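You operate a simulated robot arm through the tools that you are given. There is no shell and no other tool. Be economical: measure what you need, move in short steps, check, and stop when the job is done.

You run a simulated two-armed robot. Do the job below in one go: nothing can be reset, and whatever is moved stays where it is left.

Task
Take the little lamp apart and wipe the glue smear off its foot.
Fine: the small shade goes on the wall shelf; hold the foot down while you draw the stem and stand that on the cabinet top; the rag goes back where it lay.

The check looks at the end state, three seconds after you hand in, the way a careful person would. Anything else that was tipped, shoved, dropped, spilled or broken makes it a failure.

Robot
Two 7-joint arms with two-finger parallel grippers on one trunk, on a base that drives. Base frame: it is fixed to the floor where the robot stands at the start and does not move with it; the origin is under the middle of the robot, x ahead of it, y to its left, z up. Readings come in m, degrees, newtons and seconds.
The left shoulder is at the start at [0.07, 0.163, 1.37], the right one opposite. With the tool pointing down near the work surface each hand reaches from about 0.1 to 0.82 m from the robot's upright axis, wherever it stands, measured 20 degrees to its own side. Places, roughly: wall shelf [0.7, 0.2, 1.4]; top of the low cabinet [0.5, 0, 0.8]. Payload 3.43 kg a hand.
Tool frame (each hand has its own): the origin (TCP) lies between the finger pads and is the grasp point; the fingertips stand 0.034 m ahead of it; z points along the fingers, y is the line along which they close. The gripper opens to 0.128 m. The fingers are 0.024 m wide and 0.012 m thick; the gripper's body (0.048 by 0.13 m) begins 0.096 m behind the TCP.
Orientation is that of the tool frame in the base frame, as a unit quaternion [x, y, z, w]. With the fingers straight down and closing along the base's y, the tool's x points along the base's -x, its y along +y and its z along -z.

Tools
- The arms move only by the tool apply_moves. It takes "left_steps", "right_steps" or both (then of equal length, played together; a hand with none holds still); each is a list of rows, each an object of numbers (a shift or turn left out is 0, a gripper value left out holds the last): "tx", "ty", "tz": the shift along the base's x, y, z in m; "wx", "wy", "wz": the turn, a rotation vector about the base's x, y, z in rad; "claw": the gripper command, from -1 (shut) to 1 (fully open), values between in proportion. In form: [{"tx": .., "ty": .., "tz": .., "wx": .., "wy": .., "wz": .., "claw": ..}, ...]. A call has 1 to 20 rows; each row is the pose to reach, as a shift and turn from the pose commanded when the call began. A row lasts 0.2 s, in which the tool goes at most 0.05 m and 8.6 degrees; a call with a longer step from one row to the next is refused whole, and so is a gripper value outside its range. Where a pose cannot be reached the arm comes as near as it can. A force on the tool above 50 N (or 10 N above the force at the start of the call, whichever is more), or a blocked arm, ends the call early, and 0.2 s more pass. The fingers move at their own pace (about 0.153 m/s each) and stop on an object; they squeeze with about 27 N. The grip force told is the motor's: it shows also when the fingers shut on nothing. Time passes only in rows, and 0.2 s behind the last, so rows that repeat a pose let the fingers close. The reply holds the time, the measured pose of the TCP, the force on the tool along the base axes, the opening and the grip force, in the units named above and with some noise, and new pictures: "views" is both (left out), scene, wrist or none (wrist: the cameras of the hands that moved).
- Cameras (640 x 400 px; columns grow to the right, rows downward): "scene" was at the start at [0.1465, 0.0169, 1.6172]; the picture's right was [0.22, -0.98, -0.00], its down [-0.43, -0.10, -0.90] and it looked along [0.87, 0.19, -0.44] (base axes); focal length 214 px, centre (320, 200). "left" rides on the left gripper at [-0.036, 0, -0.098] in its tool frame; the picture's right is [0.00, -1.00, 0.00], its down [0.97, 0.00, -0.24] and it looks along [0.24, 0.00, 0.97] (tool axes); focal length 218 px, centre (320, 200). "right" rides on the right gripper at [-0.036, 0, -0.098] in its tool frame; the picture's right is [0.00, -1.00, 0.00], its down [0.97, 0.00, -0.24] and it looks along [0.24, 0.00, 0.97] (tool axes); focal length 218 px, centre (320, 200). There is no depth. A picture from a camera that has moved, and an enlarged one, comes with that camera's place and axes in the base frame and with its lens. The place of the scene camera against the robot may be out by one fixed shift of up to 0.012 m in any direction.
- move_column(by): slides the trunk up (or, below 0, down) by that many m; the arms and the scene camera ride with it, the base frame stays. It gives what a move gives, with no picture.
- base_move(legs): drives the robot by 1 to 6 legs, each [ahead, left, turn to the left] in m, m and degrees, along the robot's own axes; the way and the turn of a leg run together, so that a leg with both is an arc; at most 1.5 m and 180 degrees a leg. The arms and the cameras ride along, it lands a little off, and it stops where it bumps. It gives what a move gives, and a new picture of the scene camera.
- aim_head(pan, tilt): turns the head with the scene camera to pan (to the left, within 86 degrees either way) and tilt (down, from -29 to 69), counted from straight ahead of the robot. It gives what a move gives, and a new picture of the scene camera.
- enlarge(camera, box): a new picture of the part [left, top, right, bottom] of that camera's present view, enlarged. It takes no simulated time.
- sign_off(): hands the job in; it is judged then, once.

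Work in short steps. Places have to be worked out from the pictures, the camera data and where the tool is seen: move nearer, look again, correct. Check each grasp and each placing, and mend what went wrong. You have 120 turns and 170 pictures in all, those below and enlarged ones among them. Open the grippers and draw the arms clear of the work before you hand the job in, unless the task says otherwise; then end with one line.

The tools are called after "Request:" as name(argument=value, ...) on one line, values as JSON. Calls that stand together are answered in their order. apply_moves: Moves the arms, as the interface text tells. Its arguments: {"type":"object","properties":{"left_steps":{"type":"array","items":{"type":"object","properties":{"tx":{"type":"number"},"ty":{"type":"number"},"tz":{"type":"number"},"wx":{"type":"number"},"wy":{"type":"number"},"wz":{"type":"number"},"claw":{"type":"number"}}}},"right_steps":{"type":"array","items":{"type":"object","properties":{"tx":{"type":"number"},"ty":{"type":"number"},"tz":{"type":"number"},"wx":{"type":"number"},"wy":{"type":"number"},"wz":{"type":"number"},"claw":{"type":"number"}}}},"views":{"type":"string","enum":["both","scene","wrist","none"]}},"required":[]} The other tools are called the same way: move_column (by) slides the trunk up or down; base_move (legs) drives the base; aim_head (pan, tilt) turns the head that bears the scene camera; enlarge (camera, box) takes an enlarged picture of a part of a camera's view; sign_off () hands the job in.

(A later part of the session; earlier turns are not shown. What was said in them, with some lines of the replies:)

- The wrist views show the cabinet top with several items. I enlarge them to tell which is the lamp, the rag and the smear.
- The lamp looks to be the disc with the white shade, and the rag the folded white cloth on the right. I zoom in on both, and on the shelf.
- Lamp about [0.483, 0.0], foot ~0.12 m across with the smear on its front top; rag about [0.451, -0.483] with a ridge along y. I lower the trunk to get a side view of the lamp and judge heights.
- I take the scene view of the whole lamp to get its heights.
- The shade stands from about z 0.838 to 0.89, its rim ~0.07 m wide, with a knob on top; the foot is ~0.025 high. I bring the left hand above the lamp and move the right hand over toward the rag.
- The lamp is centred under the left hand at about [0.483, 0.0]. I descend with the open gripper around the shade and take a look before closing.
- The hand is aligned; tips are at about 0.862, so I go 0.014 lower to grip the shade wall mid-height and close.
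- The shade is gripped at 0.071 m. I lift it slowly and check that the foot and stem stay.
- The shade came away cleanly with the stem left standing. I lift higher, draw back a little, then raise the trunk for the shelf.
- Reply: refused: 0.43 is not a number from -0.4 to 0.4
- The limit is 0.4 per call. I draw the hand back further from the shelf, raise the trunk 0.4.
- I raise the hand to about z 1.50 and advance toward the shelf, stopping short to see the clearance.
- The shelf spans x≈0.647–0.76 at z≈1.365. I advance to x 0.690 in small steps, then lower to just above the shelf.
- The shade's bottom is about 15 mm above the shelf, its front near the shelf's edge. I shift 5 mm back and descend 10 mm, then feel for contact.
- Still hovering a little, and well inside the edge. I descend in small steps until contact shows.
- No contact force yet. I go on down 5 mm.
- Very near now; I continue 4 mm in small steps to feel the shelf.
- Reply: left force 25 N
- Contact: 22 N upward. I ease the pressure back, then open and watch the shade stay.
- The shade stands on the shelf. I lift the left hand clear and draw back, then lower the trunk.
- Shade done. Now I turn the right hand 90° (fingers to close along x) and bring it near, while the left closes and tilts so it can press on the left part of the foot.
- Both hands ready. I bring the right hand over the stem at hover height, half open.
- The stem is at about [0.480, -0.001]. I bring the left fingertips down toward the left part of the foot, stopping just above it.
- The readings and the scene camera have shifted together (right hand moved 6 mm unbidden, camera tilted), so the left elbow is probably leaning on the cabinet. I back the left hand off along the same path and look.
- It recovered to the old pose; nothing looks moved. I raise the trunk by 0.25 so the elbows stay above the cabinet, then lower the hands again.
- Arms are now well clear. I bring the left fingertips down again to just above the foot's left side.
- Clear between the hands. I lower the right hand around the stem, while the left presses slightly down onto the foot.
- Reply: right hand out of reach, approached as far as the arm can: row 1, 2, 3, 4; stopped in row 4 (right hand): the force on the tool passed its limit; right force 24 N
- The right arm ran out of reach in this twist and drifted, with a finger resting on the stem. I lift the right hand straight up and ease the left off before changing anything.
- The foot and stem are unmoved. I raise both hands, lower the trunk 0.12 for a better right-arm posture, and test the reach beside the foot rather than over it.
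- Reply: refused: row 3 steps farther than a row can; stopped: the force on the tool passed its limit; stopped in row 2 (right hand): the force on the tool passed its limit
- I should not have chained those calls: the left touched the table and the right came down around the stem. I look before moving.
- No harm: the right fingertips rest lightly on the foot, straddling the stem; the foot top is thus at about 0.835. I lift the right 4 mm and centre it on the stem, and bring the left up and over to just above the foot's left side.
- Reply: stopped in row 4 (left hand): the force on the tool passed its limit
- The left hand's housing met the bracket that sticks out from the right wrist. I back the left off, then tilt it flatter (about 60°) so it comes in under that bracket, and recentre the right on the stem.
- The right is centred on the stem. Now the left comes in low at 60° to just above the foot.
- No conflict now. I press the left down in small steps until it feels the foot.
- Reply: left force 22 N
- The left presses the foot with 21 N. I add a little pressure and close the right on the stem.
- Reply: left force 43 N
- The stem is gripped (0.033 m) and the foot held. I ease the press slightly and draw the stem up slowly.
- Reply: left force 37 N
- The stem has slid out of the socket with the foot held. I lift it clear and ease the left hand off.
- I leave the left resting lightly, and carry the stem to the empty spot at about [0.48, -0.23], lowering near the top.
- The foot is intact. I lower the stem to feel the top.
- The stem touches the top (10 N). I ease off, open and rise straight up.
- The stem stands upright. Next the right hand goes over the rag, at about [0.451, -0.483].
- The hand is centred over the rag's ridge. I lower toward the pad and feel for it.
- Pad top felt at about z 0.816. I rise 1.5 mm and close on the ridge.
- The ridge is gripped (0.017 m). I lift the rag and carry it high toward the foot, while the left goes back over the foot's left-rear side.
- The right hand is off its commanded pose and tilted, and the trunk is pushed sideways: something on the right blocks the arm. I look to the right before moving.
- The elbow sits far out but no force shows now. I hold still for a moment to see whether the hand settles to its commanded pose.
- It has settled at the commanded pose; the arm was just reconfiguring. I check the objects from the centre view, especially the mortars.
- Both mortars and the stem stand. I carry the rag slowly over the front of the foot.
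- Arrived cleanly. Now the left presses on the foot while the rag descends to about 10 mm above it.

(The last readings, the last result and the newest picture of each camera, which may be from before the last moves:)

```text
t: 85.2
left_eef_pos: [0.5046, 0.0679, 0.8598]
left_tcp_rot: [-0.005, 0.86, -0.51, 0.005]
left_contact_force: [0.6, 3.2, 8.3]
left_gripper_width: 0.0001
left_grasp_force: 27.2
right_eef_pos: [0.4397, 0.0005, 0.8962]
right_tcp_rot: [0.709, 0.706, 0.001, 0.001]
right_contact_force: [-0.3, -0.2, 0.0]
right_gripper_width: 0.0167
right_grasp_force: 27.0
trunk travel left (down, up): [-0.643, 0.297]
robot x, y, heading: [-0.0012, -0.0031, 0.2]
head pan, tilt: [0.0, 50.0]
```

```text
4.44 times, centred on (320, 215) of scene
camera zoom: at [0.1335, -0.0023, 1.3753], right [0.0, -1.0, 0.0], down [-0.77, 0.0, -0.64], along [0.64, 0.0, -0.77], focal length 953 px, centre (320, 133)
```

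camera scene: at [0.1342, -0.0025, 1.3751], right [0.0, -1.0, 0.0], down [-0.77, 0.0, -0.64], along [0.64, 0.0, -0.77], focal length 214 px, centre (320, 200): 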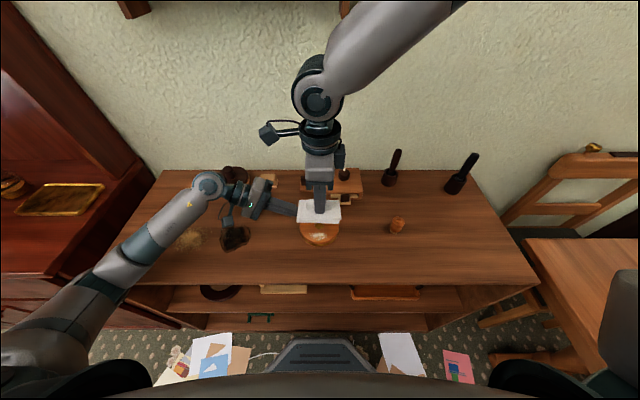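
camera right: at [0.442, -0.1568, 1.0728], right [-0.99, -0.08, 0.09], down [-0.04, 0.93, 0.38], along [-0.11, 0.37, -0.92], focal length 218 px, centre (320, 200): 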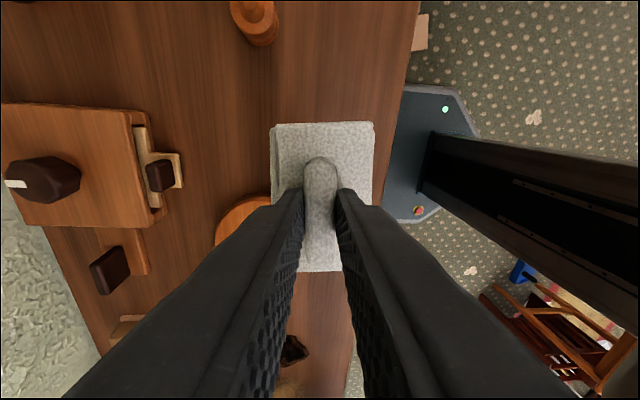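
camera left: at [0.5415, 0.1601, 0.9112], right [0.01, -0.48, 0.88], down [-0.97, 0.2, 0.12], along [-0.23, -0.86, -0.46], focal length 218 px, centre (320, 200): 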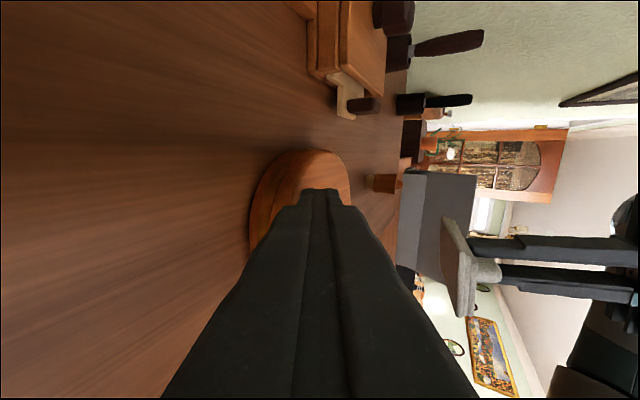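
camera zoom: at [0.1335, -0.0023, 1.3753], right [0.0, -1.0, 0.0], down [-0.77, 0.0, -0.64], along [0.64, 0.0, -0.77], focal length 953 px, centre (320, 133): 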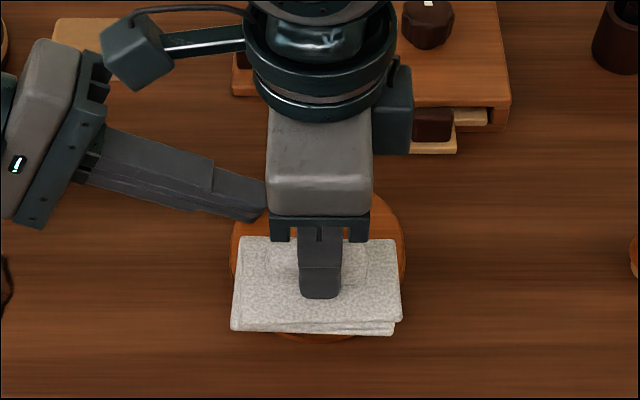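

The rag is over the smear and the left holds with 8 N. I press the left a bit more and lower the rag onto the foot.

Request:
apply_moves(right_steps=[{"tz": -0.004}, {"tz": -0.008}, {"tz": -0.01}, {"tz": -0.012}, {"tz": -0.012}], left_steps=[{"tz": -0.0005}, {"tz": -0.001}, {"tz": -0.0015}, {"tz": -0.0015}, {"tz": -0.0015}], views="none")

```text
t: 86.4
left_eef_pos: [0.5042, 0.0679, 0.8592]
left_tcp_rot: [-0.004, 0.86, -0.511, 0.006]
left_contact_force: [7.7, 1.0, 20.1]
left_gripper_width: 0.0
left_grasp_force: 26.8
right_eef_pos: [0.4406, 0.0013, 0.8857]
right_tcp_rot: [0.709, 0.705, 0.001, 0.002]
right_contact_force: [-1.1, -0.3, 12.5]
right_gripper_width: 0.0171
right_grasp_force: 26.8
trunk travel left (down, up): [-0.643, 0.297]
robot x, y, heading: [-0.0011, 0.0023, 0.2]
head pan, tilt: [0.0, 50.0]
```

Rag presses with 12 N, foot held with 20 N. I wipe with short strokes along y and a bit along x.

Request:
apply_moves(right_steps=[{"ty": -0.01}, {"ty": -0.02}, {"ty": -0.01}, {"ty": 0.0}, {"ty": 0.01}, {"ty": 0.018}, {"ty": 0.01}, {"ty": 0.0}, {"ty": -0.01, "tx": -0.006}, {"ty": -0.02, "tx": -0.006}, {"ty": -0.01, "tx": -0.006}, {"ty": 0.0, "tx": -0.006}, {"ty": 0.01, "tx": -0.006}, {"ty": 0.018, "tx": -0.003}, {"ty": 0.01, "tx": 0.003}, {"ty": 0.0, "tx": 0.006}, {"ty": -0.01, "tx": 0.006}, {"ty": -0.02, "tx": 0.003}, {"ty": -0.01}, {"ty": 0.0}], views="none")

Request:
enlarge(camera="scene", box=[260, 170, 380, 260])

```text
t: 90.6
left_eef_pos: [0.5045, 0.0681, 0.8593]
left_tcp_rot: [-0.005, 0.86, -0.511, 0.006]
left_contact_force: [0.8, 3.0, 33.8]
left_gripper_width: 0.0
left_grasp_force: 26.9
right_eef_pos: [0.4392, -0.001, 0.8854]
right_tcp_rot: [0.709, 0.705, 0.002, 0.001]
right_contact_force: [0.3, -1.0, 2.4]
right_gripper_width: 0.0171
right_grasp_force: 26.8
right hand out of reach, approached as far as the arm can: row 2, 9, 10, 11, 18
trunk travel left (down, up): [-0.643, 0.297]
robot x, y, heading: [-0.0006, 0.003, -0.0]
head pan, tilt: [0.0, 50.0]
```

```text
4.44 times, centred on (320, 215) of scene
camera zoom: at [0.131, -0.0028, 1.3755], right [0.0, -1.0, 0.0], down [-0.76, 0.0, -0.64], along [0.64, 0.0, -0.76], focal length 953 px, centre (320, 133)
```

zoom: 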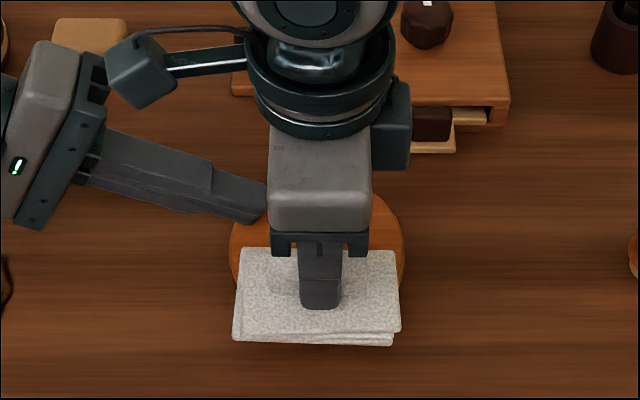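

I lift the rag and shift it back to see the foot's front.

Request:
apply_moves(right_steps=[{"tz": 0.02}, {"tz": 0.04}, {"tz": 0.07}, {"tz": 0.09}, {"tz": 0.1, "tx": 0.02}, {"tz": 0.1, "tx": 0.05}], views="none")

Request:
enlarge(camera="scene", box=[260, 170, 380, 260])

```text
t: 92.0
left_eef_pos: [0.5041, 0.0681, 0.859]
left_tcp_rot: [-0.005, 0.86, -0.511, 0.004]
left_contact_force: [0.1, -1.8, 32.2]
left_gripper_width: 0.0
left_grasp_force: 27.2
right_eef_pos: [0.4888, 0.0008, 0.9864]
right_tcp_rot: [0.709, 0.706, 0.0, 0.001]
right_contact_force: [-0.3, 0.5, -0.6]
right_gripper_width: 0.0171
right_grasp_force: 26.7
trunk travel left (down, up): [-0.643, 0.297]
robot x, y, heading: [0.0022, -0.0037, 0.2]
head pan, tilt: [0.0, 50.0]
```

```text
4.44 times, centred on (320, 215) of scene
camera zoom: at [0.1316, -0.0027, 1.3755], right [0.0, -1.0, 0.0], down [-0.76, 0.0, -0.64], along [0.64, 0.0, -0.76], focal length 953 px, centre (320, 133)
```

zoom: 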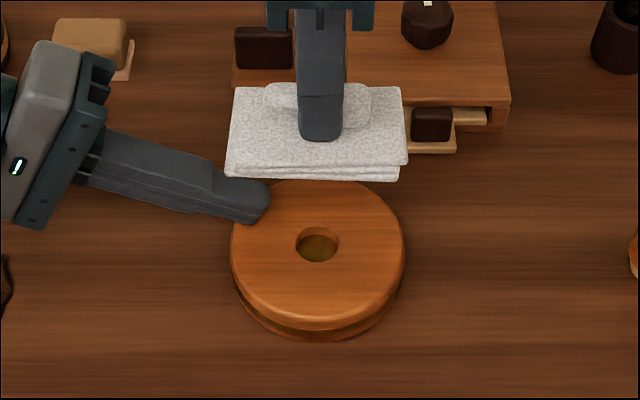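

The smear is gone. I retreat the left hand and carry the rag back, high and slowly.

Request:
apply_moves(right_steps=[{"tz": 0.02}, {"tz": 0.04}, {"tz": 0.04, "ty": -0.02, "tx": -0.005}, {"tz": 0.04, "ty": -0.04, "tx": -0.01}, {"tz": 0.04, "ty": -0.06, "tx": -0.015}, {"tz": 0.04, "ty": -0.08, "tx": -0.02}, {"tz": 0.04, "ty": -0.1, "tx": -0.025}, {"tz": 0.04, "ty": -0.12, "tx": -0.03}, {"tz": 0.04, "ty": -0.14, "tx": -0.035}, {"tz": 0.04, "ty": -0.16, "tx": -0.039}, {"tz": 0.04, "ty": -0.18, "tx": -0.039}, {"tz": 0.04, "ty": -0.2, "tx": -0.039}, {"tz": 0.04, "ty": -0.22, "tx": -0.039}, {"tz": 0.04, "ty": -0.24, "tx": -0.039}, {"tz": 0.04, "ty": -0.24, "tx": -0.039}, {"tz": 0.04, "ty": -0.24, "tx": -0.039}, {"tz": 0.04, "ty": -0.24, "tx": -0.039}], left_steps=[{"tz": 0.002}, {"tz": 0.006}, {"tz": 0.012}, {"tz": 0.022}, {"tz": 0.03, "ty": 0.02}, {"tz": 0.04, "ty": 0.05}, {"tz": 0.05, "ty": 0.08}, {"tz": 0.07, "ty": 0.1}, {"tz": 0.1, "ty": 0.1}, {"tz": 0.13, "ty": 0.1}, {"tz": 0.16, "ty": 0.1}, {"tz": 0.18, "ty": 0.1}, {"tz": 0.2, "ty": 0.1}, {"tz": 0.2, "ty": 0.1}, {"tz": 0.2, "ty": 0.1}, {"tz": 0.2, "ty": 0.1}, {"tz": 0.2, "ty": 0.1}], views="scene")

```text
t: 95.6
left_eef_pos: [0.5053, 0.1678, 1.0556]
left_tcp_rot: [-0.005, 0.86, -0.51, 0.004]
left_contact_force: [0.5, 0.3, -0.6]
left_gripper_width: 0.0001
left_grasp_force: 27.1
right_eef_pos: [0.4524, -0.2384, 1.0232]
right_tcp_rot: [0.709, 0.705, 0.0, 0.0]
right_contact_force: [0.0, 0.8, -1.0]
right_gripper_width: 0.0174
right_grasp_force: 27.1
trunk travel left (down, up): [-0.643, 0.297]
robot x, y, heading: [0.0003, -0.002, 0.1]
head pan, tilt: [0.0, 50.0]
camera scene: at [0.1343, -0.0026, 1.3751], right [0.0, -1.0, 0.0], down [-0.77, 0.0, -0.64], along [0.64, 0.0, -0.77], focal length 214 px, centre (320, 200)
```

scene: 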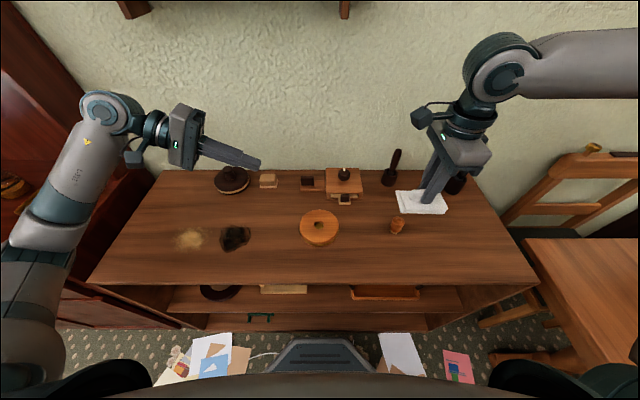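

All well. On to above the rag's old place.

Request:
apply_moves(right_steps=[{"ty": -0.025}, {"ty": -0.05}, {"ty": -0.075}, {"ty": -0.1}, {"ty": -0.125}, {"ty": -0.15}, {"ty": -0.175}, {"ty": -0.2}, {"ty": -0.225}, {"ty": -0.2425}, {"ty": -0.2425}, {"ty": -0.2425, "tz": -0.04}, {"ty": -0.2425, "tz": -0.08}, {"ty": -0.2425, "tz": -0.12}, {"ty": -0.2425, "tz": -0.15}, {"ty": -0.2425, "tz": -0.165}, {"ty": -0.2425, "tz": -0.165}, {"ty": -0.2425, "tz": -0.165}], views="scene")

Request:
enlarge(camera="scene", box=[420, 160, 540, 260])

```text
t: 99.4
left_eef_pos: [0.5042, 0.1677, 1.055]
left_tcp_rot: [-0.007, 0.861, -0.509, 0.004]
left_contact_force: [0.4, -0.2, 0.1]
left_gripper_width: 0.0
left_grasp_force: 27.0
right_eef_pos: [0.4525, -0.4828, 0.8591]
right_tcp_rot: [0.709, 0.705, 0.001, -0.001]
right_contact_force: [-0.2, -0.2, -0.5]
right_gripper_width: 0.0168
right_grasp_force: 27.0
trunk travel left (down, up): [-0.643, 0.297]
robot x, y, heading: [0.0024, -0.0011, -0.1]
head pan, tilt: [0.0, 50.0]
camera scene: at [0.1342, -0.0028, 1.3751], right [0.0, -1.0, 0.0], down [-0.77, 0.0, -0.64], along [0.64, 0.0, -0.77], focal length 214 px, centre (320, 200)
```

scene: 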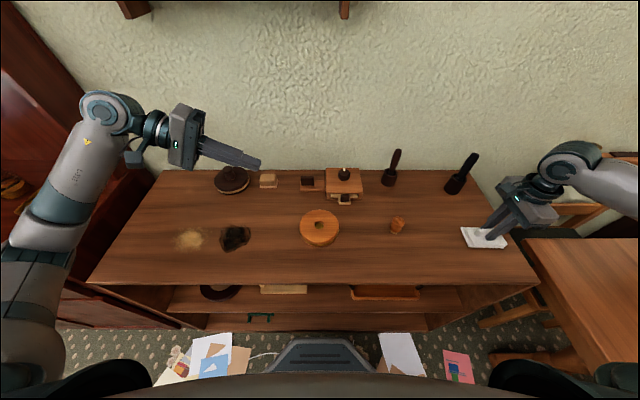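

```text
4.00 times, centred on (480, 210) of scene
camera zoom: at [0.1342, -0.0028, 1.3751], right [0.0, -1.0, 0.0], down [-0.77, 0.0, -0.64], along [0.64, 0.0, -0.77], focal length 858 px, centre (-320, 160)
```

zoom: 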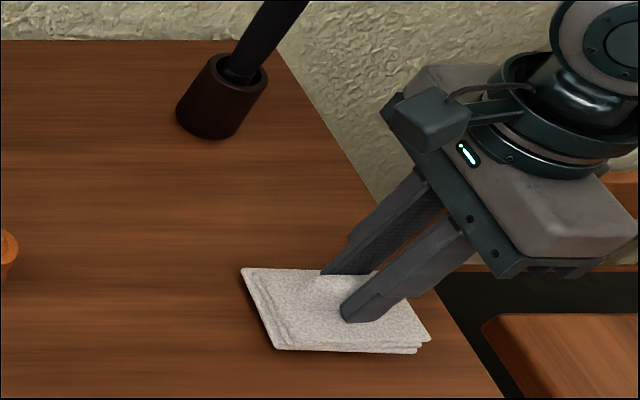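

Rag is 8 mm above its place. I lower with small steps until it touches.

Request:
apply_moves(right_steps=[{"tz": -0.003, "tx": -0.0015}, {"tz": -0.006, "tx": -0.0015}, {"tz": -0.008, "tx": -0.0015}, {"tz": -0.009, "tx": -0.0015}, {"tz": -0.009, "tx": -0.0015}], views="none")

```text
t: 100.6
left_eef_pos: [0.5048, 0.168, 1.0563]
left_tcp_rot: [-0.005, 0.86, -0.51, 0.005]
left_contact_force: [0.8, 1.0, 0.8]
left_gripper_width: 0.0
left_grasp_force: 27.5
right_eef_pos: [0.4513, -0.4829, 0.852]
right_tcp_rot: [0.709, 0.705, 0.001, 0.001]
right_contact_force: [2.2, -1.9, 9.8]
right_gripper_width: 0.0173
right_grasp_force: 27.1
trunk travel left (down, up): [-0.643, 0.297]
robot x, y, heading: [-0.002, 0.0004, -0.2]
head pan, tilt: [0.0, 50.0]
```

Touching (10 N). I open partly, rise straight up and check.

Request:
apply_moves(right_steps=[{"tz": 0.001}, {"tz": 0.001, "claw": -0.6}, {"tz": 0.001, "claw": -0.2}, {"tz": 0.001, "claw": -0.2}, {"tz": 0.03}, {"tz": 0.07}, {"tz": 0.11}, {"tz": 0.15}], views="wrist")

Request:
enlarge(camera="scene", box=[180, 150, 540, 290])

```text
t: 102.4
left_eef_pos: [0.5045, 0.168, 1.0557]
left_tcp_rot: [-0.006, 0.861, -0.509, 0.004]
left_contact_force: [0.0, -0.5, -0.1]
left_gripper_width: 0.0001
left_grasp_force: 27.3
right_eef_pos: [0.4493, -0.4808, 1.0011]
right_tcp_rot: [0.709, 0.705, 0.001, 0.002]
right_contact_force: [0.4, -0.4, -0.5]
right_gripper_width: 0.0514
right_grasp_force: 0.1
trunk travel left (down, up): [-0.643, 0.297]
robot x, y, heading: [-0.0015, 0.0006, 0.1]
head pan, tilt: [0.0, 50.0]
camera right: at [0.4486, -0.5179, 1.0994], right [-1.0, 0.0, 0.0], down [0.0, 0.97, 0.24], along [0.0, 0.24, -0.97], focal length 218 px, centre (320, 200)
```

right: 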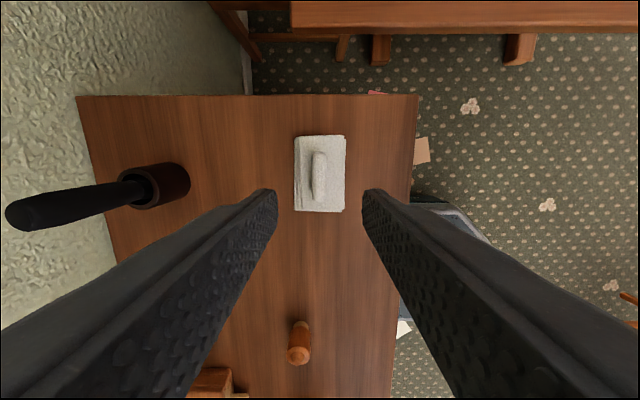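

```text
1.78 times, centred on (360, 220) of scene
camera zoom: at [0.1343, -0.0022, 1.375], right [0.0, -1.0, 0.0], down [-0.77, 0.0, -0.64], along [0.64, 0.0, -0.77], focal length 381 px, centre (249, 164)
```

zoom: 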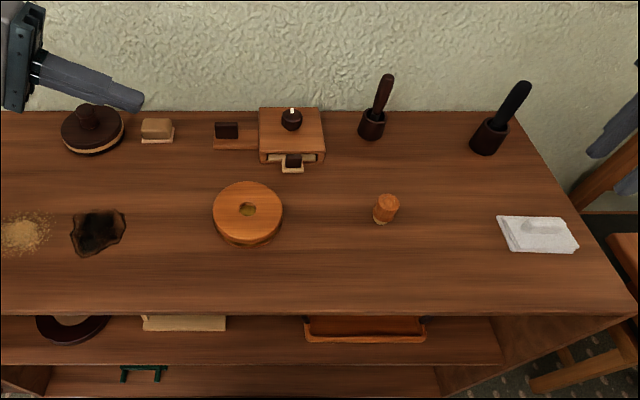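

Rag is back in place, stem upright, foot clean. I open the left gripper, draw both arms clear, and check the shelf.

Request:
apply_moves(left_steps=[{"tz": 0.04}, {"tz": 0.08}, {"tz": 0.1, "tx": -0.03, "claw": 1}, {"tz": 0.1, "tx": -0.06}, {"tz": 0.1, "tx": -0.09, "ty": 0.02}, {"tz": 0.1, "tx": -0.12, "ty": 0.04}], right_steps=[{"tz": 0.03}, {"tz": 0.06}, {"tz": 0.08, "tx": -0.02, "claw": 1}, {"tz": 0.08, "tx": -0.05}, {"tz": 0.08, "tx": -0.08}, {"tz": 0.08, "tx": -0.1}], views="none")

Request:
aim_head(pan=5, tilt=25)

```text
t: 103.8
left_eef_pos: [0.383, 0.2084, 1.1574]
left_tcp_rot: [-0.005, 0.86, -0.509, 0.004]
left_contact_force: [0.0, 0.2, -0.4]
left_gripper_width: 0.1279
left_grasp_force: 0.0
right_eef_pos: [0.3488, -0.4816, 1.0822]
right_tcp_rot: [0.709, 0.705, 0.001, 0.001]
right_contact_force: [-0.7, 0.3, -0.1]
right_gripper_width: 0.128
right_grasp_force: 0.0
trunk travel left (down, up): [-0.643, 0.297]
robot x, y, heading: [0.0023, 0.0014, -0.3]
head pan, tilt: [0.0, 50.0]
```

```text
t: 104.7
left_eef_pos: [0.3845, 0.2082, 1.1567]
left_tcp_rot: [-0.006, 0.861, -0.509, 0.004]
left_contact_force: [-0.1, 0.8, -0.4]
left_gripper_width: 0.128
left_grasp_force: 0.1
right_eef_pos: [0.3505, -0.4819, 1.0816]
right_tcp_rot: [0.71, 0.705, 0.002, 0.001]
right_contact_force: [-0.8, -0.1, 0.4]
right_gripper_width: 0.1282
right_grasp_force: 0.1
trunk travel left (down, up): [-0.643, 0.297]
robot x, y, heading: [-0.0015, 0.0007, -0.0]
head pan, tilt: [5.0, 25.0]
camera scene: at [0.1486, 0.0054, 1.4125], right [0.09, -1.0, 0.0], down [-0.42, -0.04, -0.91], along [0.9, 0.08, -0.42], focal length 214 px, centre (320, 200)
```

scene: 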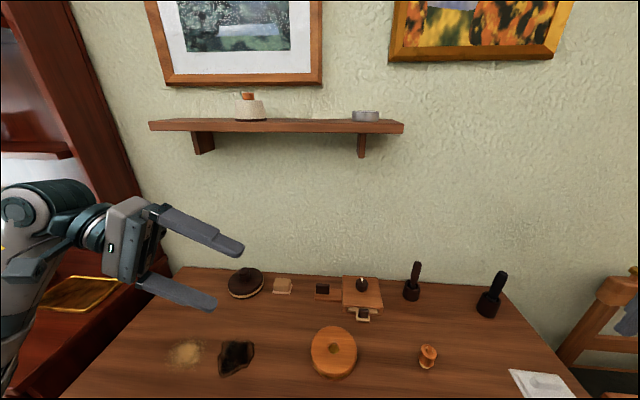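

The shade stands upright on the shelf, the stem on the cabinet top, the foot is clean, the rag is back, and both arms are clear and open. I hand in.

Request:
sign_off()

```text
The job is handed in.
```

I took the lamp apart and handed the job in. The shade is on the wall shelf, the stem is standing on the cabinet top, the smear is wiped off the foot, and the rag is back in its place.
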